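You operate a simulated robot arm through the tools that you are given. There is no shell and no other tool. Be economical: measure what you need, move in short steps, check, and stop when the job is done.

Carry out the task below with a simulated robot arm. There is one attempt and no reset: what you move stays moved.

Task
Measure three strokes of wash soap into the navy wash cup by jug.
Fine: pump into the soap jug, empty it into the cup, put the jug back.

Only the result counts: the job must be done as asked and must still hold three seconds after the hand-in. Knocking over, shifting, dropping, spilling or breaking anything else fails it.

Robot
A 7-joint arm with a two-finger parallel gripper, fixed in place. Base frame: the origin is at the foot of the arm, x ahead of it, y to its left, z up; the work surface is at about z = 0.84. Readings come in m, rad, newtons and seconds.
With the tool pointing down near the work surface it reaches from about 0.24 to 0.68 m from the base axis. Its first joint turns from -1.152 to 1.152 rad. Payload 2.4 kg.
The TCP is the grasp point between the finger pads, 0.03 m short of the fingertips. In the tool frame z runs along the fingers and y along their closing line. The gripper opens to 0.094 m. The fingers are 0.028 m wide and 0.01 m thick; the gripper's body (0.05 by 0.096 m) begins 0.055 m behind the TCP.
Orientation is told as [roll, pitch, yaw] about the base's x, y, z axes, in that order, counted from this pose: with the fingers straight down and closing along the base's y, the tool's x points along the base's -x, its y along +y and its z along -z.

Tools
- The arm moves only by the tool arm_command. Its argument "increments" is a list that holds one entry, the list of rows, each a list of 7 numbers: the shift along the tool's x, y, z in units of 30 mm (1.0 is 30 mm), then the turn, a rotation vector about the tool's x, y, z in units of 5 degrees (1.0 is 5 degrees), then the finger opening in mm, from 0 to 94. In form: [[[x, y, z, ax, ay, az, grip], ...]]. A call has 1 to 10 rows; each row shifts and turns the commanded pose from where the row before left it, along the tool's axes as they then stand. A call with a number of a shift or a turn outside -1 to 1 is refused whole. Rows are played at 5 a second. More than 0.05 m and 0.15 rad between two rows, or a gripper value outside its range, and nothing of the call is played. A pose out of reach is approached as far as the arm can. The call stops where the force on the tool passes 40 N (or 10 N more than at its start, if that is more) or the arm is blocked; 0.2 s more then pass. Each finger travels about 0.153 m/s and halts on what it meets, pressing with about 38 N; the grip force reading is that of the motor and also rises with nothing between the fingers. The clock runs only during rows and for 0.2 s after the last one: add rows that do not move to give the fingers time. The reply holds the time, the measured pose of the TCP, the force on the tool along the base axes, the opening and the grip force, in the units named above and with some noise.
- Cameras (640 x 400 px; columns grow to the right, rows downward): "scene" is fixed at [0.0592, 0.4777, 1.4377]; the picture's right is [-0.62, -0.78, 0.00], its down [-0.46, 0.36, -0.81] and it looks along [0.64, -0.51, -0.58] (base axes); focal length 217 px, centre (320, 200). "wrist" rides on the gripper at [-0.037, 0, -0.058] in the tool frame; the picture's right is [0.00, -1.00, 0.00], its down [0.97, 0.00, -0.24] and it looks along [0.24, 0.00, 0.97] (tool axes); focal length 218 px, centre (320, 200). There is no depth. A picture from a camera that has moved, and an enlarged one, comes with that camera's place and axes in the base frame and with its lens. The place of the scene camera against the robot may be out by one fixed shift of up to 0.018 m in any direction.
- get_image(camera): a new picture of that camera. The clock stands still meanwhile.
- inspect(camera, box): a new picture of the part [left, top, right, bottom] of that camera's present view, enlarged. The clock stands still meanwhile.
- hand_in(): hands the job in; it is judged then, once.

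Go step by step. Nothing tells you positions but the pictures and the camera data: compare them with the known pose of the tool, close in by small moves and look again before you grip or let go. The budget is 120 turns and 64 pictures, counting those below and the enlarged ones. Unless the task says otherwise, let go and move clear before handing in, and close with one line.

The tools are called after "Emit:" as a command line: name --argument value ..., lists and objects as JSON in quotes. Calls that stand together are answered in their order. arm_command: Moves the arm, as the interface text tells. Its arguments: {"type":"object","properties":{"increments":{"type":"array"}},"required":["increments"]} The other tools are called the same way: get_image (camera) takes a picture; inspect (camera, box) takes an enlarged picture of a part of a camera's view; hand_in () hands the job in.

At the start:

```text
time: 0.0
eef_pos: [0.4396, 0.1255, 1.275]
ee_rot: [-0.001, 0.0, -0.002]
wrist_force: [-0.4, 0.4, 0.1]
grip_width: 0.0939
gripper_force: 0.1
```

scene: 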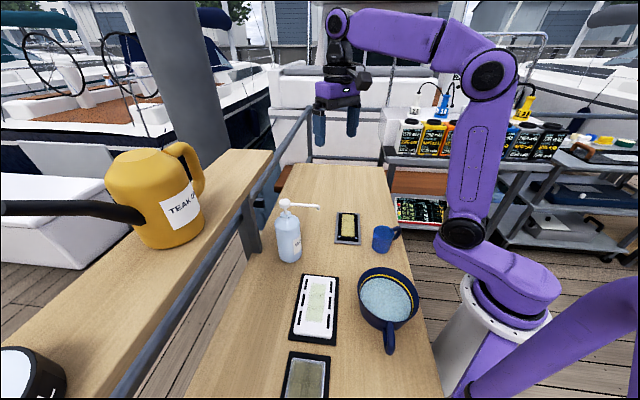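
wrist: 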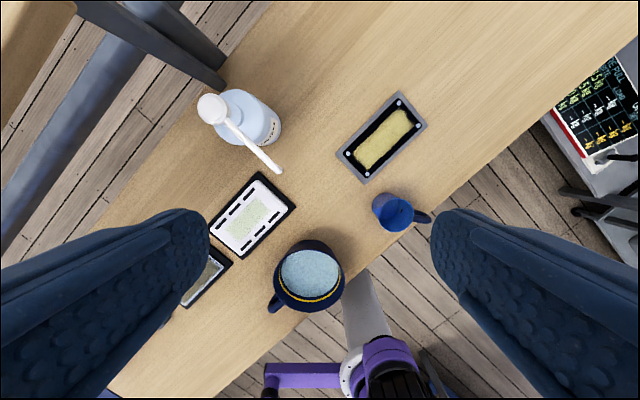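

I see a pump bottle, a small blue handled vessel, a larger navy handled vessel and some trays. I'll zoom in to tell the jug and the cup apart.

Emit:
inspect --camera "scene" --box '[260, 180, 440, 360]'

Emit:
inspect --camera "wrist" --box '[180, 70, 440, 330]'

```text
2.22 times, centred on (350, 270) of scene
camera zoom: at [0.0592, 0.4777, 1.4377], right [-0.62, -0.78, 0.0], down [-0.46, 0.36, -0.81], along [0.64, -0.51, -0.58], focal length 482 px, centre (253, 44)
```

zoom: 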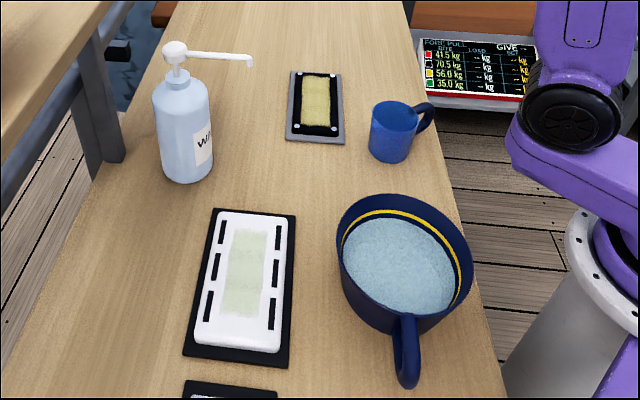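

```text
1.54 times, centred on (310, 200) of wrist
camera zoom: at [0.4745, 0.1248, 1.3333], right [0.0, -1.0, 0.0], down [-0.97, 0.0, 0.24], along [-0.24, 0.0, -0.97], focal length 336 px, centre (335, 200)
```

zoom: 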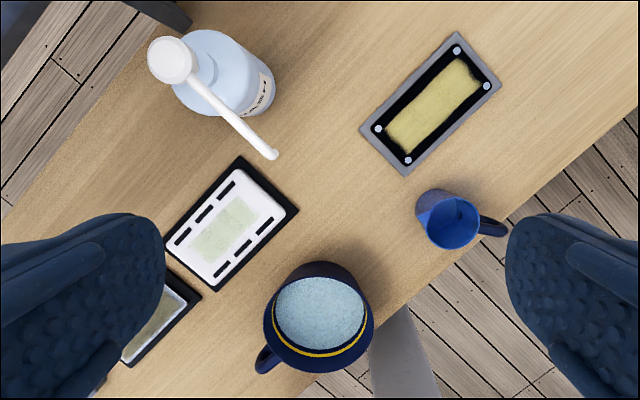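

The big navy vessel with the yellow band, near (0.19, 0.145), is the wash cup. The small blue handled one, near (0.34, -0.03), is the jug. The pump head is near (0.514, 0.242, 1.077) and its spout tip near (0.445, 0.175, 1.06). I'll move above the jug and turn the tool so the fingers come in clear of the handle.

Emit:
arm_command --increments '[[[0.667, -0.837, 0.833, 0, 0, 0, 94], [0.667, -0.837, 0.833, 0, 0, 0, 94], [0.667, -0.837, 0.833, 0, 0, 0, 94], [0.667, -0.837, 0.833, 0, 0, 0, 94], [0.667, -0.837, 0.833, 0, 0, 0, 94], [0, 0, 0, 0, 0, 1, 94], [0, 0, 0, 0, 0, 1, 94], [0, 0, 0, 0, 0, 1, 94], [0, 0, 0, 0, 0, 1, 94], [0, 0, 0, 0, 0, 1, 94]]]'

Emit:
arm_command --increments '[[[0, 0, 0, 0, 0, 1, 94], [0, 0, 0, 0, 0, 1, 94], [0, 0, 0, 0, 0, 1, 94], [0, 0, 0, 0, 0, 1, 94], [0, 0, 0, 0, 0, 1, 94], [0, 0, 0, 0, 0, 1, 94], [0, 0, 0, 0, 0, 1, 94], [0, 0, 0, 0, 0, 1, 94], [0, 0, 0, 0, 0, 1, 94], [0, 0, 0, 0, 0, 1, 94]]]'

Emit:
get_image --camera "wrist"

```text
time: 2.2
eef_pos: [0.338, -0.0, 1.1503]
ee_rot: [0.0, -0.001, -0.435]
wrist_force: [-0.4, -1.1, -0.5]
grip_width: 0.094
gripper_force: 0.1
```

```text
time: 4.4
eef_pos: [0.34, 0.0005, 1.1496]
ee_rot: [0.001, 0.001, -1.311]
wrist_force: [-0.3, 1.3, 0.5]
grip_width: 0.094
gripper_force: 0.1
```

```text
59 pictures are left
camera wrist: at [0.3473, -0.0357, 1.2075], right [-0.97, -0.26, 0.0], down [-0.25, 0.94, 0.24], along [-0.06, 0.23, -0.97], focal length 218 px, centre (320, 200)
```

wrist: 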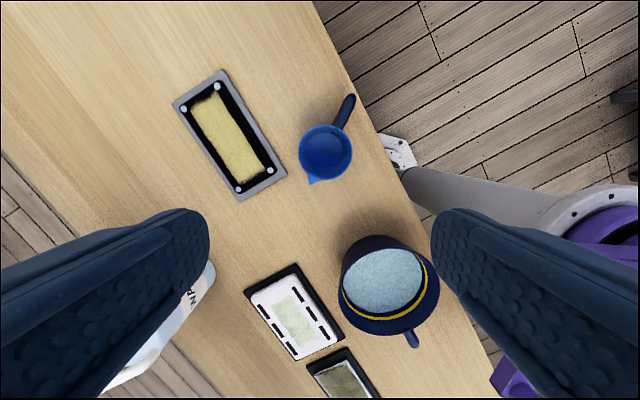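

The jug has a pouring lip at azimuth about +80° and its handle at about -100°. Its rim centre is near (0.338, -0.031, 0.905) and it is about 73 mm across. I'll come in from the handle side with the tool tilted, so that pitching it forward pours over the lip. The yaw comes first.

Emit:
arm_command --increments '[[[0, 0, 0, 0, 0, -1, 94], [0, 0, 0, 0, 0, -1, 94], [0, 0, 0, 0, 0, -1, 94], [0, 0, 0, 0, 0, -1, 94], [0, 0, 0, 0, 0, -1, 94], [0, 0, 0, 0, 0, -1, 94], [0, 0, 0, 0, 0, -1, 94], [0, 0, 0, 0, 0, -1, 94], [0, 0, 0, 0, 0, -1, 94], [0, 0, 0, 0, 0, -1, 94]]]'

Emit:
arm_command --increments '[[[0, 0, 0, 0, 0, -1, 94], [0, 0, 0, 0, 0, -1, 94], [0, 0, 0, 0, 0, -1, 94], [0, 0, 0, 0, 0, -1, 94], [0, 0, 0, 0, 0, -1, 94], [0, 0, 0, 0, 0, -1, 94], [0, 0, 0, 0, 0, -1, 94], [0, 0, 0, 0, 0, -1, 94], [0, 0, 0, 0, 0, -1, 94], [0, 0, 0, 0, 0, -1, 94]]]'

Emit:
arm_command --increments '[[[0, 0, 0, 0, 0, -1, 94], [0, 0, 0, 0, 0, -1, 94], [0, 0, 0, 0, 0, -1, 94], [0, 0, 0, 0, 0, -1, 94], [0, 0, 0, 0, 0, -1, 94], [0, 0, 0, 0, 0, -1, 94], [0, 0, 0, 0, 0, -1, 94], [0, 0, 0, 0, 0, -1, 94], [0, 0, 0, 0, 0, -1, 94], [0, 0, 0, 0, 0, -1, 94]]]'

```text
time: 6.6
eef_pos: [0.338, -0.0006, 1.1511]
ee_rot: [-0.001, 0.0, -0.434]
wrist_force: [0.0, 0.0, -0.2]
grip_width: 0.0939
gripper_force: 0.0
```

```text
time: 8.8
eef_pos: [0.3374, -0.0002, 1.1507]
ee_rot: [-0.001, -0.001, 0.437]
wrist_force: [-0.1, -0.1, 0.2]
grip_width: 0.0941
gripper_force: 0.1
```

```text
time: 11.0
eef_pos: [0.3374, -0.0007, 1.1503]
ee_rot: [0.0, 0.0, 1.31]
wrist_force: [0.4, -0.2, 0.7]
grip_width: 0.0939
gripper_force: 0.0
```

Yaw is at 75°. I'll finish the yaw, back off along -h, and tilt 40°.

Emit:
arm_command --increments '[[[0, 0, 0, 0, 0, -1, 94], [0.81, 0, 0, 0, 0, 0, 94], [0.81, 0, 0, 0, 0, 0, 94], [0.81, 0, 0, 0, 0, 0, 94], [0.81, 0, 0, 0, 0, 0, 94], [0.81, 0, 0, 0, 0, 0, 94], [0, 0, 0.8, 0, 0, 0, 94], [0, 0, 0.8, 0, 0, 0, 94], [0, 0, 0, 0, -1, 0, 94], [0, 0, 0, 0, -1, 0, 94]]]'

Emit:
arm_command --increments '[[[0, 0, 0, 0, -1, 0, 94], [0, 0, 0, 0, -1, 0, 94], [0, 0, 0, 0, -1, 0, 94], [0, 0, 0, 0, -1, 0, 94], [0, 0, 0, 0, -1, 0, 94], [0, 0, 0, 0, -1, 0, 94], [0, 0, 0, 0, -1, 0, 94], [0, 0, 0, 0, -1, 0, 94]]]'

Emit:
get_image --camera "wrist"

Emit:
get_image --camera "scene"

```text
time: 13.2
eef_pos: [0.3173, -0.1203, 1.1019]
ee_rot: [-0.001, -0.176, 1.397]
wrist_force: [0.4, 0.4, -0.6]
grip_width: 0.0939
gripper_force: 0.0
```

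```text
time: 15.0
eef_pos: [0.3162, -0.12, 1.1028]
ee_rot: [0.0, -0.875, 1.396]
wrist_force: [-0.1, -0.3, -0.5]
grip_width: 0.094
gripper_force: 0.0
```

```text
58 pictures are left
camera wrist: at [0.3121, -0.1411, 1.1685], right [0.98, -0.17, 0.0], down [-0.14, -0.79, -0.59], along [0.1, 0.58, -0.81], focal length 218 px, centre (320, 200)
```

wrist: 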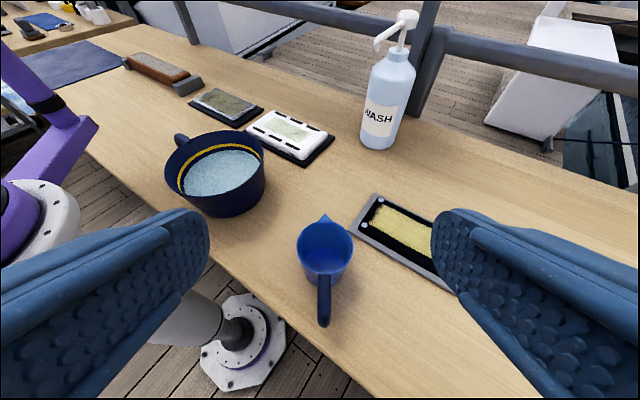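

```text
57 pictures are left
```

scene: 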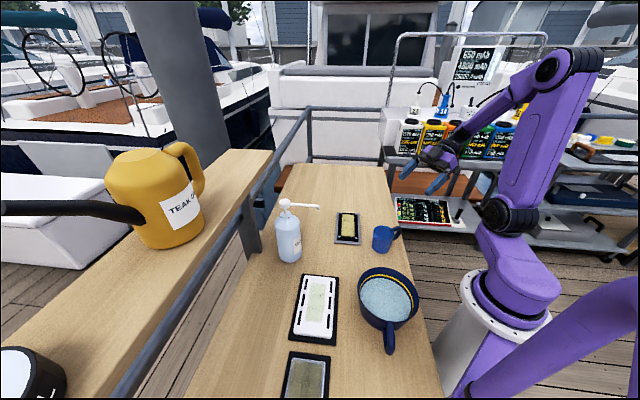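

The pose is feasible and the jug is centred in view about 6 mm to the right. I'll line up on the approach axis and close in to a standoff.

Emit:
arm_command --increments '[[[0.916, -0.05, 0, 0, 0, 0, 94], [0.916, -0.05, 0, 0, 0, 0, 94], [0.916, -0.05, 0, 0, 0, 0, 94], [0.916, -0.05, 0, 0, 0, 0, 94], [0, 0, 0.9, 0, 0, 0, 94], [0, 0, 0.9, 0, 0, 0, 94], [0, 0, 0.9, 0, 0, 0, 94], [0, 0, 0.9, 0, 0, 0, 94]]]'

Emit:
get_image --camera "wrist"

Emit:
inspect --camera "scene" --box '[330, 180, 450, 270]'

```text
time: 16.8
eef_pos: [0.3249, -0.1101, 0.9501]
ee_rot: [0.0, -0.873, 1.395]
wrist_force: [-0.6, 0.1, 0.3]
grip_width: 0.094
gripper_force: 0.1
```

```text
56 pictures are left
camera wrist: at [0.3195, -0.1306, 1.0155], right [0.98, -0.17, 0.0], down [-0.14, -0.8, -0.59], along [0.1, 0.58, -0.81], focal length 218 px, centre (320, 200)
```

wrist: 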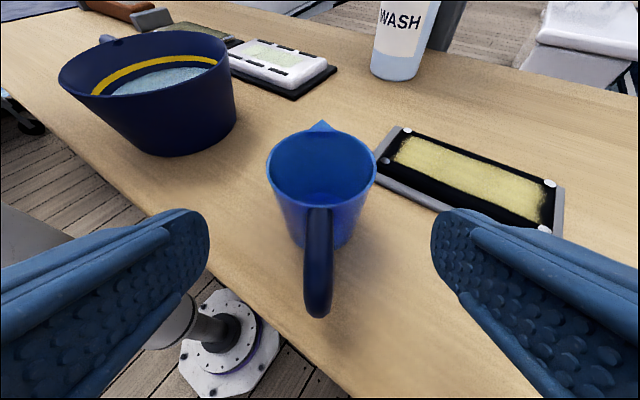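

```text
4.44 times, centred on (390, 225) of scene
camera zoom: at [0.0592, 0.4776, 1.4377], right [-0.62, -0.78, 0.0], down [-0.46, 0.36, -0.81], along [0.64, -0.51, -0.58], focal length 964 px, centre (9, 89)
```

zoom: 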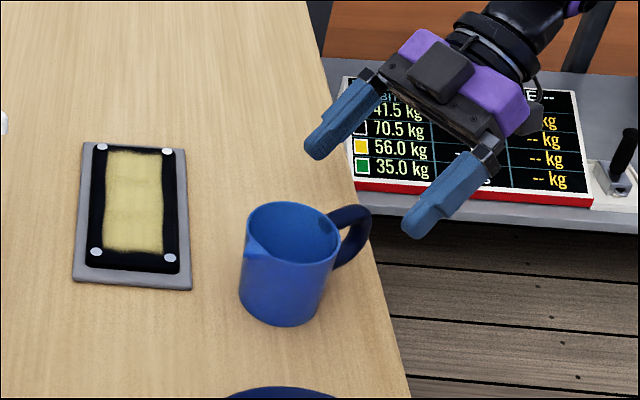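

The alignment is good: the handle sits between and below the fingers. I'll advance most of the way and check.

Emit:
arm_command --increments '[[[-0.05, 0, 0.7, 0, 0, 0, 94], [-0.05, 0, 0.7, 0, 0, 0, 94], [-0.04, 0, 0.7, 0, 0, 0, 94]]]'

Emit:
get_image --camera "wrist"

Emit:
inspect --camera "scene" --box '[330, 180, 450, 270]'

```text
time: 17.6
eef_pos: [0.3385, -0.069, 0.9198]
ee_rot: [0.009, -0.871, 1.389]
wrist_force: [-0.1, -0.3, -0.6]
grip_width: 0.0942
gripper_force: 0.0
out of reach, approached as far as the arm can: row 1, 3
```

```text
54 pictures are left
camera wrist: at [0.3358, -0.0891, 0.9851], right [0.98, -0.17, -0.01], down [-0.14, -0.8, -0.59], along [0.1, 0.58, -0.81], focal length 218 px, centre (320, 200)
```

wrist: 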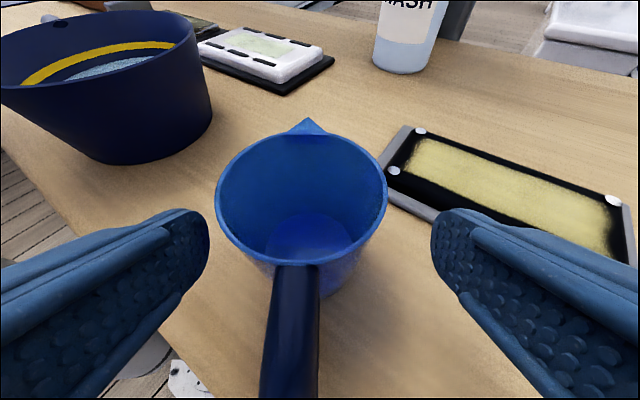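

```text
4.44 times, centred on (390, 225) of scene
camera zoom: at [0.0591, 0.4776, 1.4377], right [-0.62, -0.78, 0.0], down [-0.46, 0.36, -0.81], along [0.64, -0.51, -0.58], focal length 964 px, centre (9, 89)
```

zoom: 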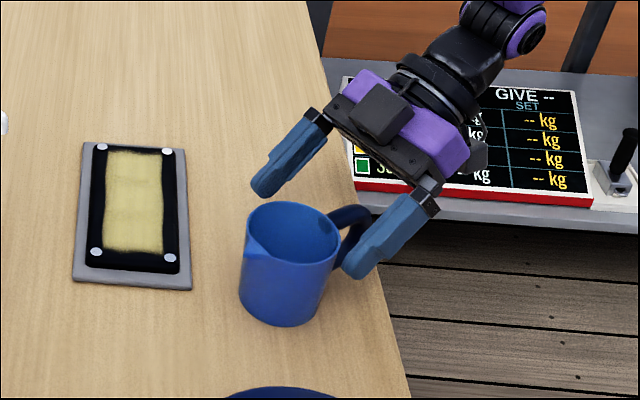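

The arm met a reach limit and drifted slightly, without contact. I'll back off, then try a slightly steeper tilt and a smaller yaw, which should suit the joints better.

Emit:
arm_command --increments '[[[0.14, 0, -0.7, 0, 0, 0, 94], [0, 0, -0.7, 0, 0, 0, 94], [0, 0, -0.7, 0, 0, 0, 94], [0, 0, 0, 0.766, 0, 0.643, 94], [0, 0, 0, 0.766, 0, 0.643, 94], [0, 0, 0, 0, 1, 0, 94], [0, 0, 0, 0, 1, 0, 94], [0, 0, 0, 0, 0.4, 0, 94], [0, 0, 0, 0, 0, 0, 94]]]'

```text
time: 19.6
eef_pos: [0.3323, -0.1192, 0.9581]
ee_rot: [0.002, -0.661, 1.221]
wrist_force: [0.4, -0.5, 0.4]
grip_width: 0.0942
gripper_force: 0.0
```

Now yaw is 70° and elevation 52°. I'll re-line on the jug axis and advance halfway.

Emit:
arm_command --increments '[[[-0.415, 0.43, 0, 0, 0, 0, 94], [-0.415, 0.43, 0, 0, 0, 0, 94], [0, 0, 0.6, 0, 0, 0, 94], [0, 0, 0.6, 0, 0, 0, 94], [0, 0, 0.5, 0, 0, 0, 94], [0, 0, 0, 0, 0, 0, 94]]]'

Emit:
get_image --camera "wrist"

```text
time: 21.0
eef_pos: [0.3251, -0.0609, 0.9412]
ee_rot: [0.005, -0.662, 1.219]
wrist_force: [-0.3, 0.0, 0.5]
grip_width: 0.0941
gripper_force: 0.1
out of reach, approached as far as the arm can: row 5
```

```text
52 pictures are left
camera wrist: at [0.3223, -0.0676, 1.0084], right [0.94, -0.34, 0.0], down [-0.31, -0.86, -0.41], along [0.14, 0.38, -0.91], focal length 218 px, centre (320, 200)
```

wrist: 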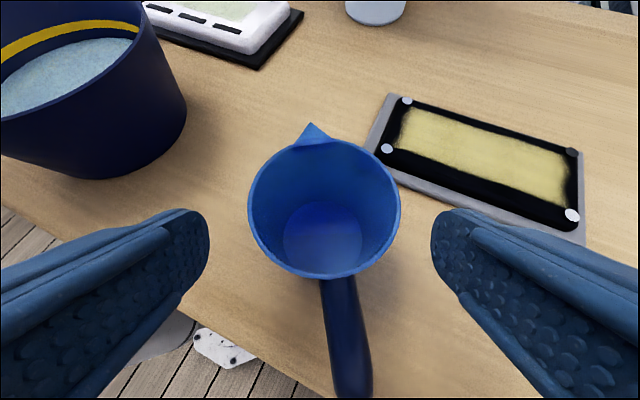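

A limit shows again, so I'll look at the whole arm's posture to see which joint is near its stop.

Emit:
get_image --camera "scene"

```text
51 pictures are left
```

scene: 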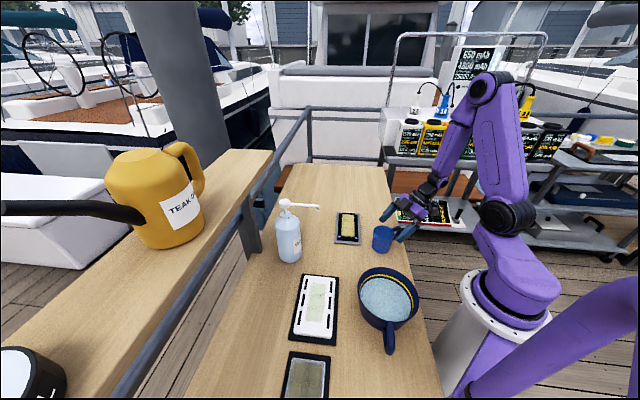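

The elbow is tightly folded, with the tool swung sideways to the arm plane. I'll back up a little, steepen to about 65°, and recheck. I can always regrasp flatter later, where the geometry is radial.

Emit:
arm_command --increments '[[[0, 0, -0.8, 0, 0, 0, 94], [0, 0, 0, 0, 1, 0, 94], [0, 0, 0, 0, 1, 0, 94], [0, 0, 0, 0, 0.6, 0, 94], [0, 0, 0, 0, 0, 0, 94]]]'

```text
time: 22.2
eef_pos: [0.3197, -0.0763, 0.9605]
ee_rot: [0.0, -0.434, 1.223]
wrist_force: [-0.3, 0.3, -0.5]
grip_width: 0.094
gripper_force: 0.1
```

Elevation is 65° now. The jug centre is confirmed at about (0.338, -0.030). I'll advance in small steps.

Emit:
arm_command --increments '[[[-0.5, 0, 0, 0, 0, 0, 94], [0, 0, 0.5, 0, 0, 0, 94], [0, 0, 0.5, 0, 0, 0, 94], [0, 0, 0.5, 0, 0, 0, 94], [0, 0, 0.5, 0, 0, 0, 94], [0, 0, 0, 0, 0, 0, 94]]]'

Emit:
get_image --camera "wrist"

```text
time: 23.6
eef_pos: [0.3336, -0.0411, 0.9143]
ee_rot: [0.0, -0.435, 1.223]
wrist_force: [0.8, 0.3, -0.3]
grip_width: 0.094
gripper_force: 0.0
```

```text
50 pictures are left
camera wrist: at [0.336, -0.0332, 0.9818], right [0.94, -0.34, 0.0], down [-0.34, -0.92, -0.19], along [0.07, 0.18, -0.98], focal length 218 px, centre (320, 200)
```

wrist: 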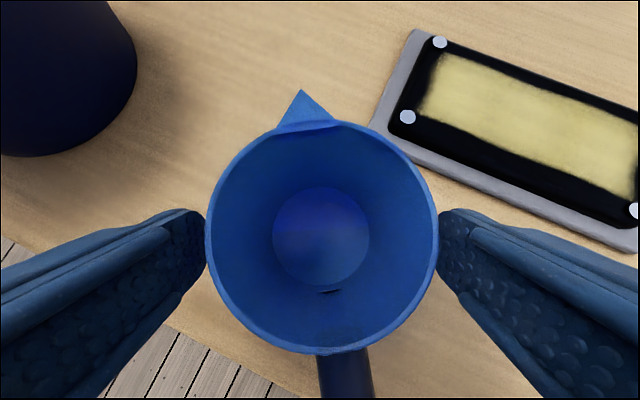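

It's reachable and the jug is centred between the fingers. I'll advance the last 30 mm and close.

Emit:
arm_command --increments '[[[0, 0, 0.5, 0, 0, 0, 94], [0, 0, 0.5, 0, 0, 0, 94], [0, 0, 0, 0, 0, 0, 94]]]'

Emit:
inspect --camera "scene" --box '[330, 180, 450, 270]'

```text
time: 24.4
eef_pos: [0.3375, -0.0279, 0.884]
ee_rot: [0.001, -0.436, 1.222]
wrist_force: [0.3, 0.9, -0.7]
grip_width: 0.0941
gripper_force: 0.1
```

```text
4.44 times, centred on (390, 225) of scene
camera zoom: at [0.0591, 0.4777, 1.4377], right [-0.62, -0.78, 0.0], down [-0.46, 0.36, -0.81], along [0.64, -0.51, -0.58], focal length 964 px, centre (9, 89)
```

zoom: 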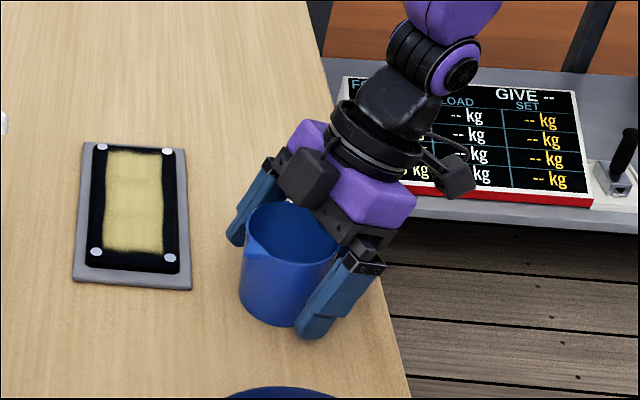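

The fingers straddle the jug and the handle is clear. Now I'll close and lift slightly.

Emit:
arm_command --increments '[[[0, 0, 0, 0, 0, 0, 80], [0, 0, 0, 0, 0, 0, 74], [0, 0, 0, 0, 0, 0, 68], [0, 0, 0, 0, 0, 0, 60], [0, 0, 0, 0, 0, 0, 60]]]'

```text
time: 25.6
eef_pos: [0.338, -0.0277, 0.8855]
ee_rot: [0.001, -0.436, 1.221]
wrist_force: [0.4, -1.3, 1.4]
grip_width: 0.0723
gripper_force: 37.8
```

The jug is held, 72.3 mm across. Its home TCP is (0.338, -0.028, 0.885), yaw 70°, elevation 65°. I'll lift 60 mm and carry it level towards a standoff short of the spout, turning to about 45°.

Emit:
arm_command --increments '[[[-0.421, 0, -0.907, 0, 0, 0, 60], [-0.421, 0, -0.907, 0, 0, 0, 60], [-0.84, 0.19, 0.39, 0, 0, 0, 60], [-0.84, 0.19, 0.39, 0, 0, 0, 60], [-0.84, 0.19, 0.39, 0, 0, 0, 60], [-0.84, 0.19, 0.39, 0, 0, 0, 60], [0, 0, 0, 0.421, 0, 0.907, 60], [0, 0, 0, 0.421, 0, 0.907, 60], [0, 0, 0, 0.421, 0, 0.907, 60], [0, 0, 0, 0.421, 0, 0.907, 60]]]'

Emit:
get_image --camera "wrist"

Emit:
get_image --camera "scene"

```text
time: 27.8
eef_pos: [0.3561, 0.0835, 0.9464]
ee_rot: [0.0, -0.437, 0.87]
wrist_force: [0.0, -0.4, -0.4]
grip_width: 0.0658
gripper_force: 38.0
```

```text
48 pictures are left
camera wrist: at [0.3601, 0.0902, 1.0137], right [0.77, -0.64, 0.0], down [-0.63, -0.75, -0.19], along [0.12, 0.15, -0.98], focal length 218 px, centre (320, 200)
```

wrist: 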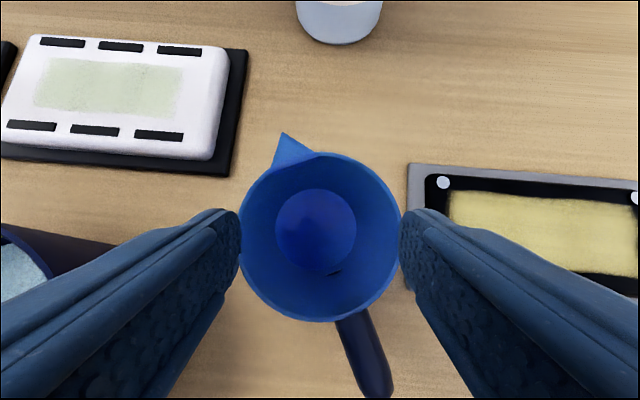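

```text
47 pictures are left
```

scene: 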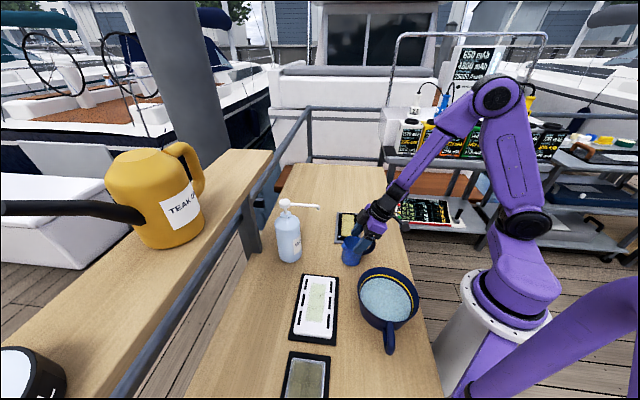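

The grip width fell from 72 to 66 mm, so the jug may have slipped in the tapered grasp. I'll look closely.

Emit:
inspect --camera "scene" --box '[315, 195, 415, 270]'

```text
5.33 times, centred on (365, 232) of scene
camera zoom: at [0.0592, 0.4777, 1.4377], right [-0.62, -0.78, 0.0], down [-0.46, 0.36, -0.81], along [0.64, -0.51, -0.58], focal length 1157 px, centre (80, 27)
```

zoom: 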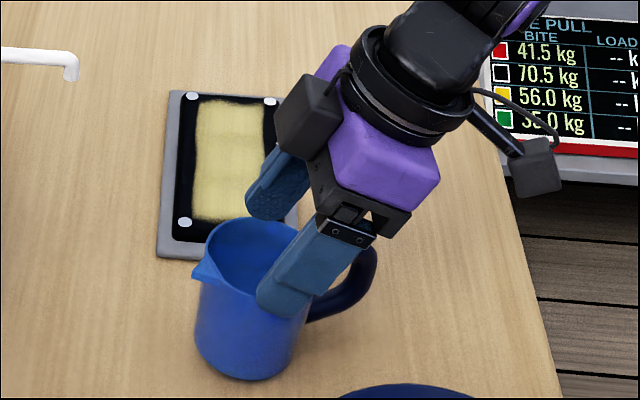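

The jug slid about 4 cm down in the fingers, because the pads were touching the rim behind its widest chord. It still hangs upright just above bare wood. I'll lower it gently until the table takes it.

Emit:
arm_command --increments '[[[0.07, 0, 0.151, 0, 0, 0, 60], [0.07, 0, 0.151, 0, 0, 0, 60]]]'

Emit:
inspect --camera "scene" --box '[315, 195, 415, 270]'

```text
time: 28.4
eef_pos: [0.3558, 0.0859, 0.9372]
ee_rot: [0.001, -0.447, 0.875]
wrist_force: [0.3, 8.0, 25.3]
grip_width: 0.0658
gripper_force: 38.4
```

```text
5.33 times, centred on (365, 232) of scene
camera zoom: at [0.0588, 0.4778, 1.4377], right [-0.62, -0.78, 0.0], down [-0.46, 0.36, -0.81], along [0.64, -0.51, -0.58], focal length 1157 px, centre (80, 27)
```

zoom: 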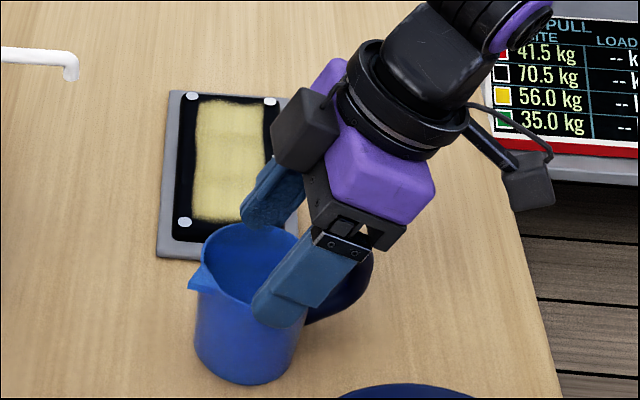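

The jug is on the table with 25 N on it. I'll ease up until the load is small, then open.

Emit:
arm_command --increments '[[[-0.07, 0, -0.151, 0, 0, 0, 60], [0, 0, 0, 0, 0, 0, 60]]]'

Emit:
get_image --camera "wrist"

```text
time: 29.0
eef_pos: [0.3544, 0.0847, 0.9394]
ee_rot: [-0.002, -0.433, 0.874]
wrist_force: [-0.7, -0.8, -1.3]
grip_width: 0.0655
gripper_force: 37.9
```

```text
44 pictures are left
camera wrist: at [0.359, 0.0904, 1.0075], right [0.77, -0.64, 0.0], down [-0.63, -0.75, -0.19], along [0.12, 0.15, -0.98], focal length 218 px, centre (320, 200)
```

wrist: 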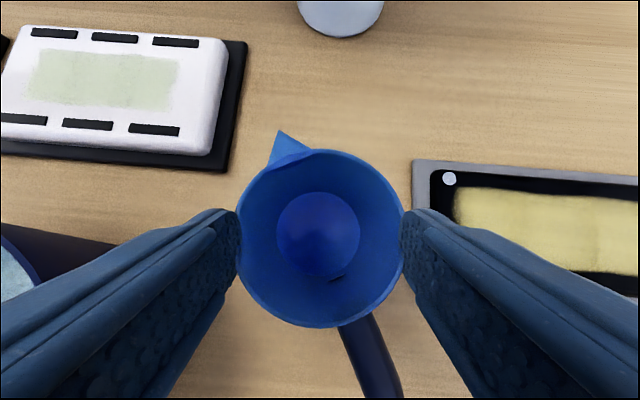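

It's unloaded and upright. I'll release and back out along the tool axis, then look at the jug's side profile.

Emit:
arm_command --increments '[[[0, 0, 0, 0, 0, 0, 72], [0, 0, 0, 0, 0, 0, 84], [0, 0, 0, 0, 0, 0, 94], [0, 0, -0.7, 0, 0, 0, 94], [0, 0, -0.7, 0, 0, 0, 94], [0.9, 0, 0, 0, 0, 0, 94], [0.9, 0, 0, 0, 0, 0, 94], [0.9, 0, -0.5, 0, 0, 0, 94]]]'

Emit:
arm_command --increments '[[[0, 0, 0, 0, -1, 0, 94], [0, 0, 0, 0, -1, 0, 94], [0, 0, 0, 0, -1, 0, 94], [0, 0, 0, 0, -1, 0, 94], [0, 0, 0, 0, -1, 0, 94], [0, 0, 0, 0, 0, 0, 94]]]'

Emit:
get_image --camera "wrist"

Emit:
inspect --camera "scene" --box '[315, 195, 415, 270]'

```text
time: 30.8
eef_pos: [0.3113, 0.0254, 0.96]
ee_rot: [0.001, -0.437, 0.87]
wrist_force: [0.4, 0.1, 0.6]
grip_width: 0.094
gripper_force: 0.0
out of reach, approached as far as the arm can: row 8
```

```text
time: 32.2
eef_pos: [0.364, 0.0391, 0.9819]
ee_rot: [0.006, -0.871, 0.868]
wrist_force: [-0.3, -0.7, 0.0]
grip_width: 0.0941
gripper_force: 0.0
out of reach, approached as far as the arm can: row 1, 2, 3, 4, 5
```

```text
43 pictures are left
camera wrist: at [0.3505, 0.0223, 1.0469], right [0.77, -0.64, 0.0], down [-0.52, -0.62, -0.59], along [0.38, 0.45, -0.81], focal length 218 px, centre (320, 200)
```

wrist: 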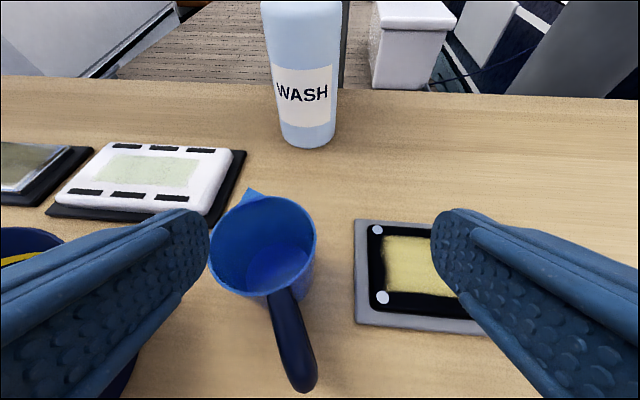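

```text
5.33 times, centred on (365, 232) of scene
camera zoom: at [0.0592, 0.4776, 1.4377], right [-0.62, -0.78, 0.0], down [-0.46, 0.36, -0.81], along [0.64, -0.51, -0.58], focal length 1157 px, centre (80, 27)
```

zoom: 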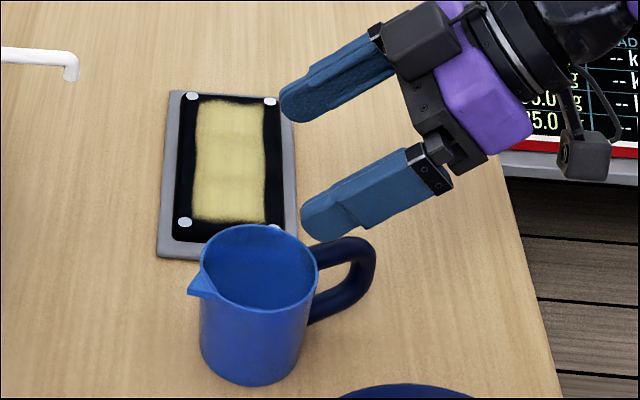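

The jug stands cleanly upright at about (0.360, 0.092). Flat tilts are out of reach this close to the base. I'll regrasp at 65° with the pads set higher, so they cover the widest chord at the rim.

Emit:
arm_command --increments '[[[0, 0, 0, 0, 1, 0, 94], [0, 0, 0, 0, 1, 0, 94], [0, 0, 0, 0, 1, 0, 94], [0, 0, 0, 0, 1, 0, 94], [0, 0, 0, 0, 1, 0, 94], [-0.1, 0.62, -0.21, 0, 0, 0, 94], [0, 0.62, 0, 0, 0, 0, 94], [0, 0, 0, 0, 0, 0, 94]]]'

Emit:
get_image --camera "wrist"

```text
time: 34.0
eef_pos: [0.3373, 0.0636, 0.9897]
ee_rot: [0.001, -0.436, 0.873]
wrist_force: [1.0, 0.4, 0.3]
grip_width: 0.0938
gripper_force: 0.0
```

```text
41 pictures are left
camera wrist: at [0.3425, 0.0708, 1.0562], right [0.77, -0.64, 0.0], down [-0.63, -0.75, -0.19], along [0.12, 0.15, -0.98], focal length 218 px, centre (320, 200)
```

wrist: 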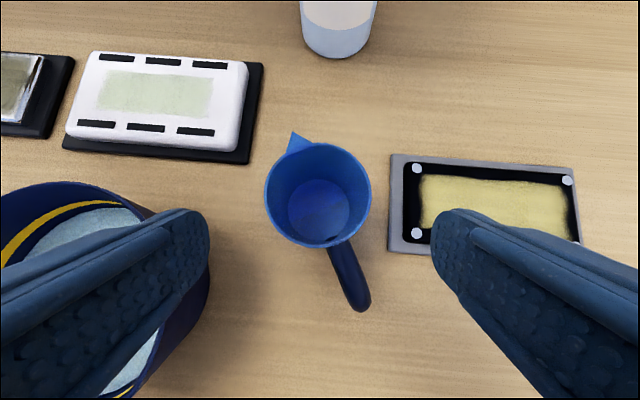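

The jug is on axis, at about (0.361, 0.096). I'll advance 100 mm along the tool and close.

Emit:
arm_command --increments '[[[0, 0.02, 0.667, 0, 0, 0, 94], [0, 0.02, 0.667, 0, 0, 0, 94], [0, 0.02, 0.667, 0, 0, 0, 94], [0, 0.02, 0.667, 0, 0, 0, 94], [0, 0, 0.667, 0, 0, 0, 94], [0, 0, 0, 0, 0, 0, 94]]]'

Emit:
get_image --camera "wrist"

```text
time: 35.4
eef_pos: [0.3594, 0.0988, 0.8981]
ee_rot: [0.0, -0.438, 0.873]
wrist_force: [0.0, -0.1, -0.1]
grip_width: 0.0941
gripper_force: 0.2
```

```text
40 pictures are left
camera wrist: at [0.3644, 0.1054, 0.9658], right [0.77, -0.64, 0.0], down [-0.63, -0.75, -0.19], along [0.12, 0.15, -0.98], focal length 218 px, centre (320, 200)
```

wrist: 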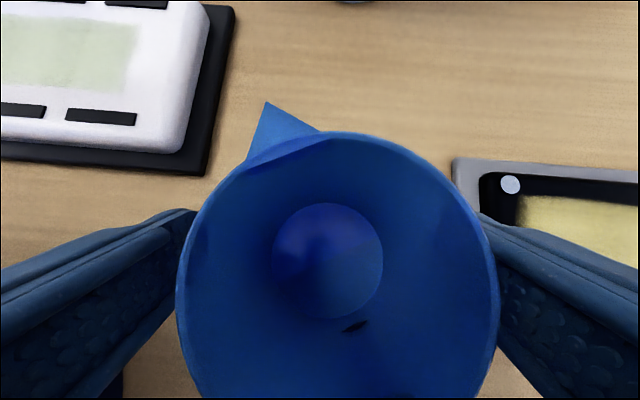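

The rim is centred to within about 3 mm. I'll shift by that much, close, then test with a small lift.

Emit:
arm_command --increments '[[[0, -0.1, 0, 0, 0, 0, 94], [0, 0, 0, 0, 0, 0, 80], [0, 0, 0, 0, 0, 0, 72], [0, 0, 0, 0, 0, 0, 60], [0, 0, 0, 0, 0, 0, 60], [0, 0, 0, 0, 0, 0, 60]]]'

Emit:
arm_command --increments '[[[-0.21, 0, -0.453, 0, 0, 0, 55], [0, 0, 0, 0, 0, 0, 55]]]'

Emit:
get_image --camera "wrist"

Emit:
inspect --camera "scene" --box '[315, 195, 415, 270]'

```text
time: 36.8
eef_pos: [0.3622, 0.097, 0.8974]
ee_rot: [0.002, -0.436, 0.875]
wrist_force: [-0.1, 0.0, 0.4]
grip_width: 0.0695
gripper_force: 38.0
```

```text
time: 37.4
eef_pos: [0.3628, 0.0945, 0.9138]
ee_rot: [0.002, -0.435, 0.873]
wrist_force: [-0.3, -0.1, -0.5]
grip_width: 0.0696
gripper_force: 37.8
```

```text
39 pictures are left
camera wrist: at [0.3674, 0.1026, 0.9823], right [0.77, -0.64, 0.0], down [-0.63, -0.75, -0.19], along [0.12, 0.15, -0.98], focal length 218 px, centre (320, 200)
```

wrist: 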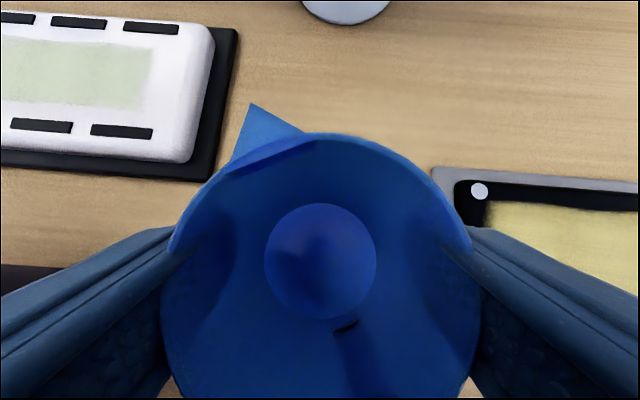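

```text
5.33 times, centred on (365, 232) of scene
camera zoom: at [0.0592, 0.4777, 1.4377], right [-0.62, -0.78, 0.0], down [-0.46, 0.36, -0.81], along [0.64, -0.51, -0.58], focal length 1157 px, centre (80, 27)
```

zoom: 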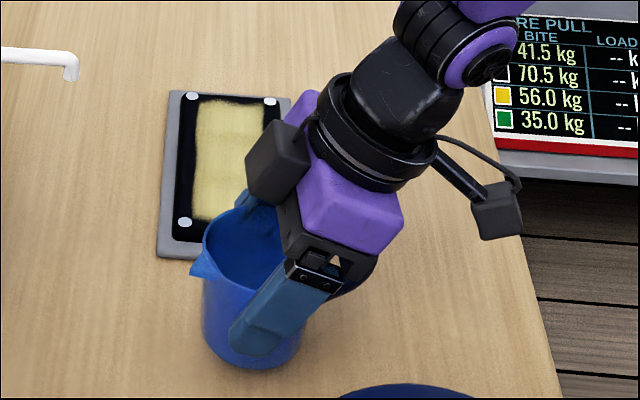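

The grasp holds without slipping. I'll carry it low towards the spot below the spout tip, near (0.442, 0.172), stopping short to check clearance.

Emit:
arm_command --increments '[[[-0.665, -0.071, 0.31, 0, 0, 0, 55], [-0.665, -0.071, 0.31, 0, 0, 0, 55], [-0.665, -0.071, 0.31, 0, 0, 0, 55], [0, 0, 0, 0, 0, 0, 55]]]'

Emit:
inspect --camera "scene" --box '[270, 170, 410, 275]'

Emit:
get_image --camera "wrist"

```text
time: 38.4
eef_pos: [0.4125, 0.1423, 0.9128]
ee_rot: [0.001, -0.437, 0.872]
wrist_force: [-0.2, -0.1, -1.3]
grip_width: 0.0695
gripper_force: 38.4
```

```text
3.81 times, centred on (340, 222) of scene
camera zoom: at [0.0592, 0.4777, 1.4377], right [-0.62, -0.78, 0.0], down [-0.46, 0.36, -0.81], along [0.64, -0.51, -0.58], focal length 826 px, centre (244, 114)
```

zoom: 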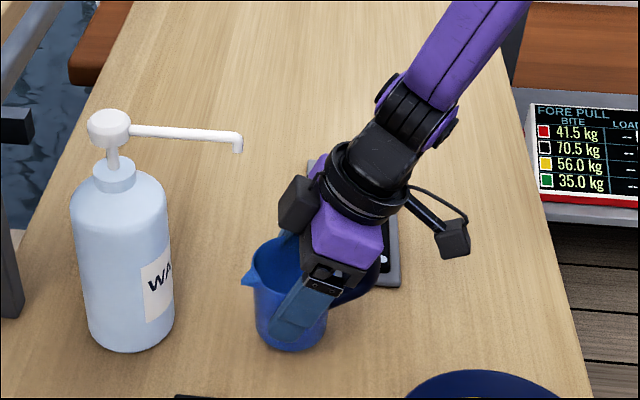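

```text
36 pictures are left
camera wrist: at [0.417, 0.1491, 0.9804], right [0.77, -0.64, 0.0], down [-0.63, -0.75, -0.19], along [0.12, 0.15, -0.98], focal length 218 px, centre (320, 200)
```

wrist: 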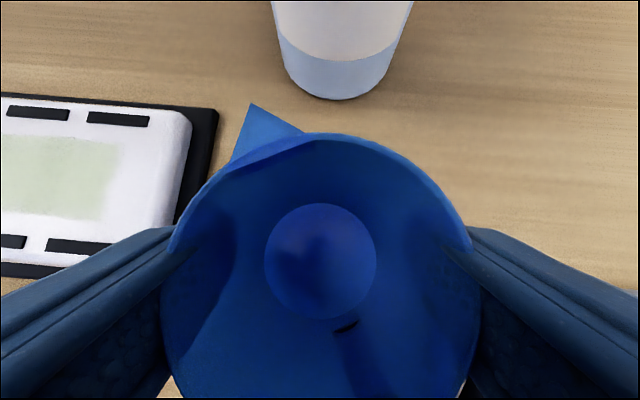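

Clear so far. I'll do the last 40 mm and lower to the table.

Emit:
arm_command --increments '[[[-0.65, -0.071, 0.3, 0, 0, 0, 55], [-0.6, -0.071, 0.28, 0, 0, 0, 55], [0.07, 0, 0.151, 0, 0, 0, 55], [0.07, 0, 0.151, 0, 0, 0, 55], [0.035, 0, 0.075, 0, 0, 0, 55], [0, 0, 0, 0, 0, 0, 55]]]'

Emit:
inspect --camera "scene" --box '[270, 170, 410, 275]'

```text
time: 39.8
eef_pos: [0.4408, 0.1718, 0.9017]
ee_rot: [0.002, -0.435, 0.872]
wrist_force: [0.7, -0.5, -0.8]
grip_width: 0.0696
gripper_force: 37.9
```

```text
3.81 times, centred on (340, 222) of scene
camera zoom: at [0.0592, 0.4777, 1.4377], right [-0.62, -0.78, 0.0], down [-0.46, 0.36, -0.81], along [0.64, -0.51, -0.58], focal length 826 px, centre (244, 114)
```

zoom: 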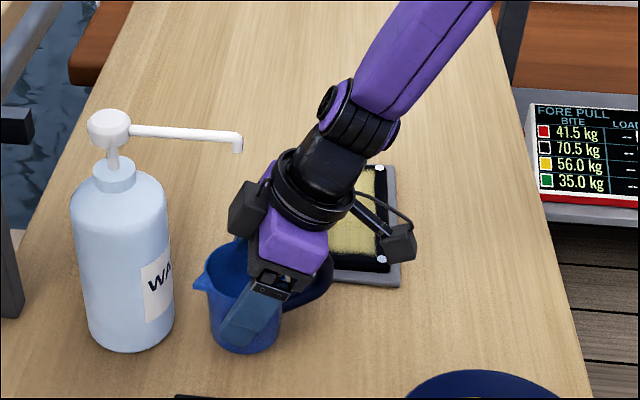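

The rim lies beneath the tip. I'll lower the last 4 mm.

Emit:
arm_command --increments '[[[0.028, 0, 0.06, 0, 0, 0, 55], [0.021, 0, 0.045, 0, 0, 0, 55], [0, 0, 0, 0, 0, 0, 55]]]'

```text
time: 40.6
eef_pos: [0.4404, 0.171, 0.8988]
ee_rot: [0.002, -0.438, 0.872]
wrist_force: [0.6, 0.6, -0.6]
grip_width: 0.0698
gripper_force: 38.1
```

Emit:
arm_command --increments '[[[0.014, 0, 0.03, 0, 0, 0, 55], [0.014, 0, 0.03, 0, 0, 0, 55], [0, 0, 0, 0, 0, 0, 55]]]'

```text
time: 41.4
eef_pos: [0.4412, 0.1718, 0.8975]
ee_rot: [0.0, -0.44, 0.873]
wrist_force: [-4.1, -3.6, 20.9]
grip_width: 0.0698
gripper_force: 37.6
```

Contact at 21 N, so the jug is down. I'll unload by 1 mm, release, and retreat along the tool axis.

Emit:
arm_command --increments '[[[-0.014, 0, -0.03, 0, 0, 0, 55], [0, 0, 0, 0, 0, 0, 75], [0, 0, 0, 0, 0, 0, 90], [0, 0, 0, 0, 0, 0, 90], [0, 0, -0.7, 0, 0, 0, 90], [0, 0, -0.7, 0, 0, 0, 90], [0.3, 0, -0.8, 0, 0, 0, 90], [0.8, 0, -0.6, 0, 0, 0, 90], [0.8, 0, -0.6, 0, 0, 0, 90]]]'

Emit:
get_image --camera "wrist"

Emit:
inspect --camera "scene" --box '[270, 170, 410, 275]'

```text
time: 43.4
eef_pos: [0.3778, 0.0968, 0.9655]
ee_rot: [0.002, -0.437, 0.873]
wrist_force: [-0.4, -0.9, -0.2]
grip_width: 0.09
gripper_force: 0.1
```

```text
34 pictures are left
camera wrist: at [0.3828, 0.103, 1.0332], right [0.77, -0.64, 0.0], down [-0.63, -0.75, -0.19], along [0.12, 0.15, -0.98], focal length 218 px, centre (320, 200)
```

wrist: 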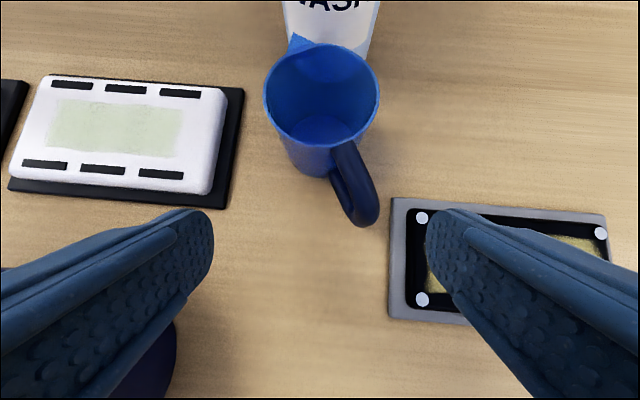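

```text
3.81 times, centred on (340, 222) of scene
camera zoom: at [0.0592, 0.4777, 1.4377], right [-0.62, -0.78, 0.0], down [-0.46, 0.36, -0.81], along [0.64, -0.51, -0.58], focal length 826 px, centre (244, 114)
```

zoom: 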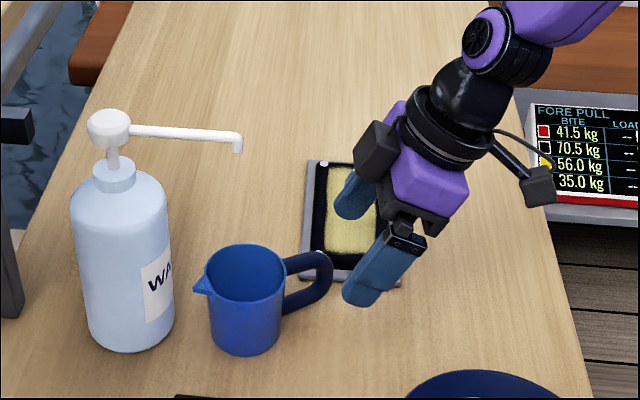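

The jug stands upright with the tip about 9 mm off the rim centre, well inside. Next I'll rise, go vertical and close the fingers to view the pump head from above.

Emit:
arm_command --increments '[[[-0.423, 0, -0.906, 0, 0, 0, 60], [-0.423, 0, -0.906, 0, 0, 0, 30], [-0.423, 0, -0.906, 0, 0, 0, 0], [-0.423, 0, -0.906, 0, 0, 0, 0], [-0.423, 0, -0.906, 0, 0, 0, 0], [-0.423, 0, -0.906, 0, 0, 0, 0], [-0.423, 0, -0.906, 0, 0, 0, 0], [-0.423, 0, -0.906, 0, 0, 0, 0], [-0.423, 0, -0.906, 0, 0, 0, 0]]]'

Emit:
arm_command --increments '[[[0, 0, 0, 0, 1, 0, 0], [0, 0, 0, 0, 1, 0, 0], [0, 0, 0, 0, 1, 0, 0], [0, 0, 0, 0, 1, 0, 0], [0, 0, 0, 0, 1, 0, 0], [-1, 0, 0, 0, 0, 0, 0], [-1, 0, 0, 0, 0, 0, 0], [-1, 0, 0, 0, 0, 0, 0], [-1, 0, 0, 0, 0, 0, 0], [0, 0, 0, 0, 0, 0, 0]]]'

Emit:
get_image --camera "wrist"

```text
time: 45.4
eef_pos: [0.3788, 0.0987, 1.2362]
ee_rot: [0.0, -0.436, 0.872]
wrist_force: [-0.9, 0.1, -0.4]
grip_width: 0.0002
gripper_force: 32.7
```

```text
time: 47.6
eef_pos: [0.4583, 0.1915, 1.2326]
ee_rot: [0.002, 0.001, 0.872]
wrist_force: [0.8, -0.2, 0.8]
grip_width: 0.0
gripper_force: 32.8
```

```text
32 pictures are left
camera wrist: at [0.4811, 0.22, 1.2916], right [0.77, -0.64, 0.0], down [-0.62, -0.74, 0.24], along [-0.16, -0.18, -0.97], focal length 218 px, centre (320, 200)
```

wrist: 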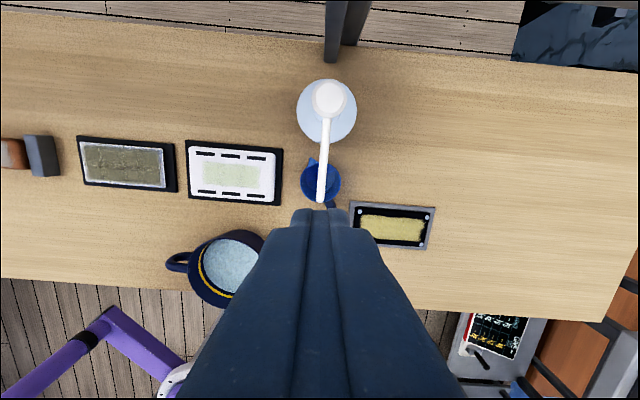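

Two wrist views put the pump head near (0.516, 0.249, ~1.06) and the spout tip near (0.444, 0.179, 1.045). I'll hover about 3 cm over the head.

Emit:
arm_command --increments '[[[-0.9, -0.08, 0, 0, 0, 0, 0], [-0.9, -0.08, 0, 0, 0, 0, 0], [-0.88, -0.077, 0, 0, 0, 0, 0], [0, 0, 0.85, 0, 0, 0, 0], [0, 0, 0.85, 0, 0, 0, 0], [0, 0, 0.85, 0, 0, 0, 0], [0, 0, 0.75, 0, 0, 0, 0], [0, 0, 0, 0, 0, 0, 0]]]'

Emit:
get_image --camera "wrist"

Emit:
inspect --camera "scene" --box '[240, 140, 380, 245]'

```text
time: 49.1
eef_pos: [0.5168, 0.2459, 1.1644]
ee_rot: [-0.006, -0.027, 0.869]
wrist_force: [-0.1, -1.0, 5.1]
grip_width: 0.0001
gripper_force: 33.1
stopped in row 7: the force on the tool passed its limit (the readings are from after the stop); the commanded pose is now the measured one
```

```text
31 pictures are left
camera wrist: at [0.5386, 0.2749, 1.2231], right [0.77, -0.64, 0.0], down [-0.63, -0.75, 0.21], along [-0.13, -0.17, -0.98], focal length 218 px, centre (320, 200)
```

wrist: 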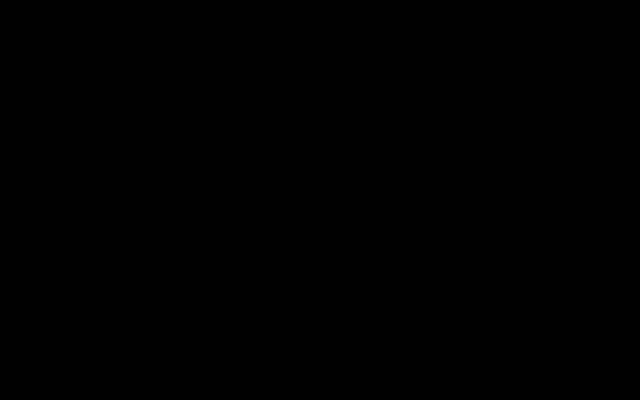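

```text
3.81 times, centred on (310, 192) of scene
camera zoom: at [0.0591, 0.4776, 1.4378], right [-0.62, -0.78, 0.0], down [-0.46, 0.36, -0.81], along [0.64, -0.51, -0.58], focal length 826 px, centre (358, 229)
```

zoom: 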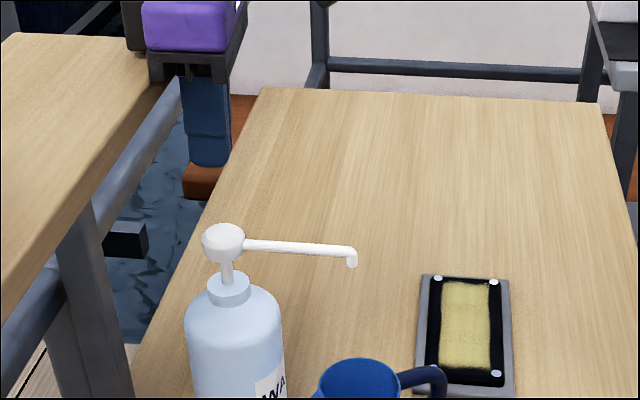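

The tool met something with the camera side, probably the raised shelf beside the bottle. I'll back straight up and look.

Emit:
arm_command --increments '[[[0, 0, -1, 0, 0, 0, 0], [0, 0, -1, 0, 0, 0, 0], [0, 0, 0, 0, 0, 0, 0]]]'

Emit:
get_image --camera "scene"

Emit:
get_image --camera "wrist"

```text
time: 49.9
eef_pos: [0.5155, 0.2453, 1.2208]
ee_rot: [-0.004, -0.027, 0.87]
wrist_force: [0.2, -0.1, 0.3]
grip_width: 0.0
gripper_force: 33.3
```

```text
29 pictures are left
```

scene: 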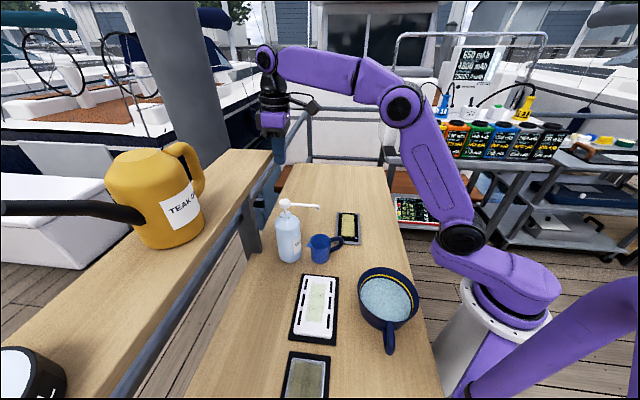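

```text
28 pictures are left
camera wrist: at [0.5377, 0.2719, 1.2807], right [0.77, -0.64, 0.0], down [-0.63, -0.75, 0.21], along [-0.14, -0.17, -0.98], focal length 218 px, centre (320, 200)
```

wrist: 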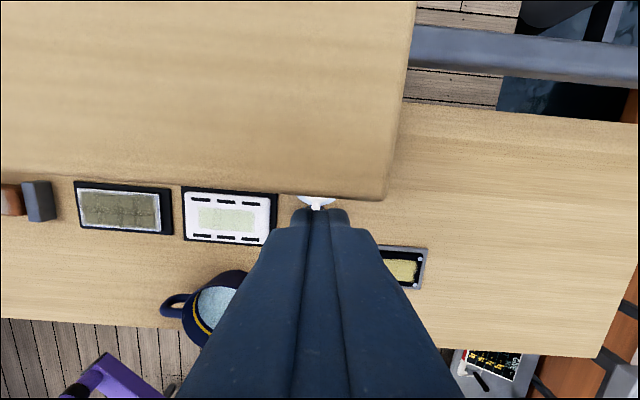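

A shelf plank (top at about z = 1.20) ends only ~1.5 cm beyond the pump head, so a vertical hand won't fit. I'll pull back and lean the tool to about 49° elevation, pointing at the shelf. That keeps hand and camera clear when the fingertip presses the head.

Emit:
arm_command --increments '[[[0.9, 0, 0, 0, 0, 0, 0], [0.9, 0, 0, 0, 0, 0, 0], [0.9, 0, 0, 0, 0, 0, 0], [0, 0, 0, 0, -1, 0, 0], [0, 0, 0, 0, -1, 0, 0], [0, 0, 0, 0, -1, 0, 0], [0, 0, 0, 0, -1, 0, 0], [0, 0, 0, 0, -1, 0, 0], [0, 0, 0, 0, -1, 0, 0], [0, 0, 0, 0, -1, 0, 0]]]'

Emit:
arm_command --increments '[[[0, 0, 0, 0, -0.7, 0, 0], [0, 0, 0, 0, 0, 0, 0]]]'

Emit:
get_image --camera "wrist"

```text
time: 52.1
eef_pos: [0.4618, 0.1825, 1.2219]
ee_rot: [-0.005, -0.639, 0.874]
wrist_force: [-0.2, -0.4, -0.1]
grip_width: 0.0001
gripper_force: 33.1
```

```text
time: 52.7
eef_pos: [0.4638, 0.1846, 1.222]
ee_rot: [-0.005, -0.7, 0.875]
wrist_force: [-0.9, 0.2, -0.2]
grip_width: 0.0
gripper_force: 33.3
```

```text
27 pictures are left
camera wrist: at [0.4569, 0.1778, 1.2895], right [0.77, -0.64, 0.0], down [-0.58, -0.69, -0.44], along [0.29, 0.33, -0.9], focal length 218 px, centre (320, 200)
```

wrist: 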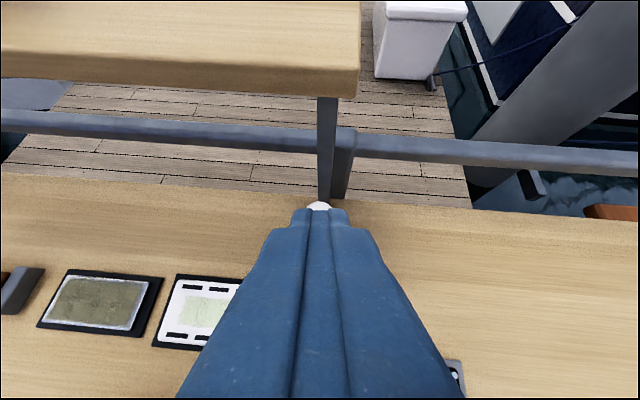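

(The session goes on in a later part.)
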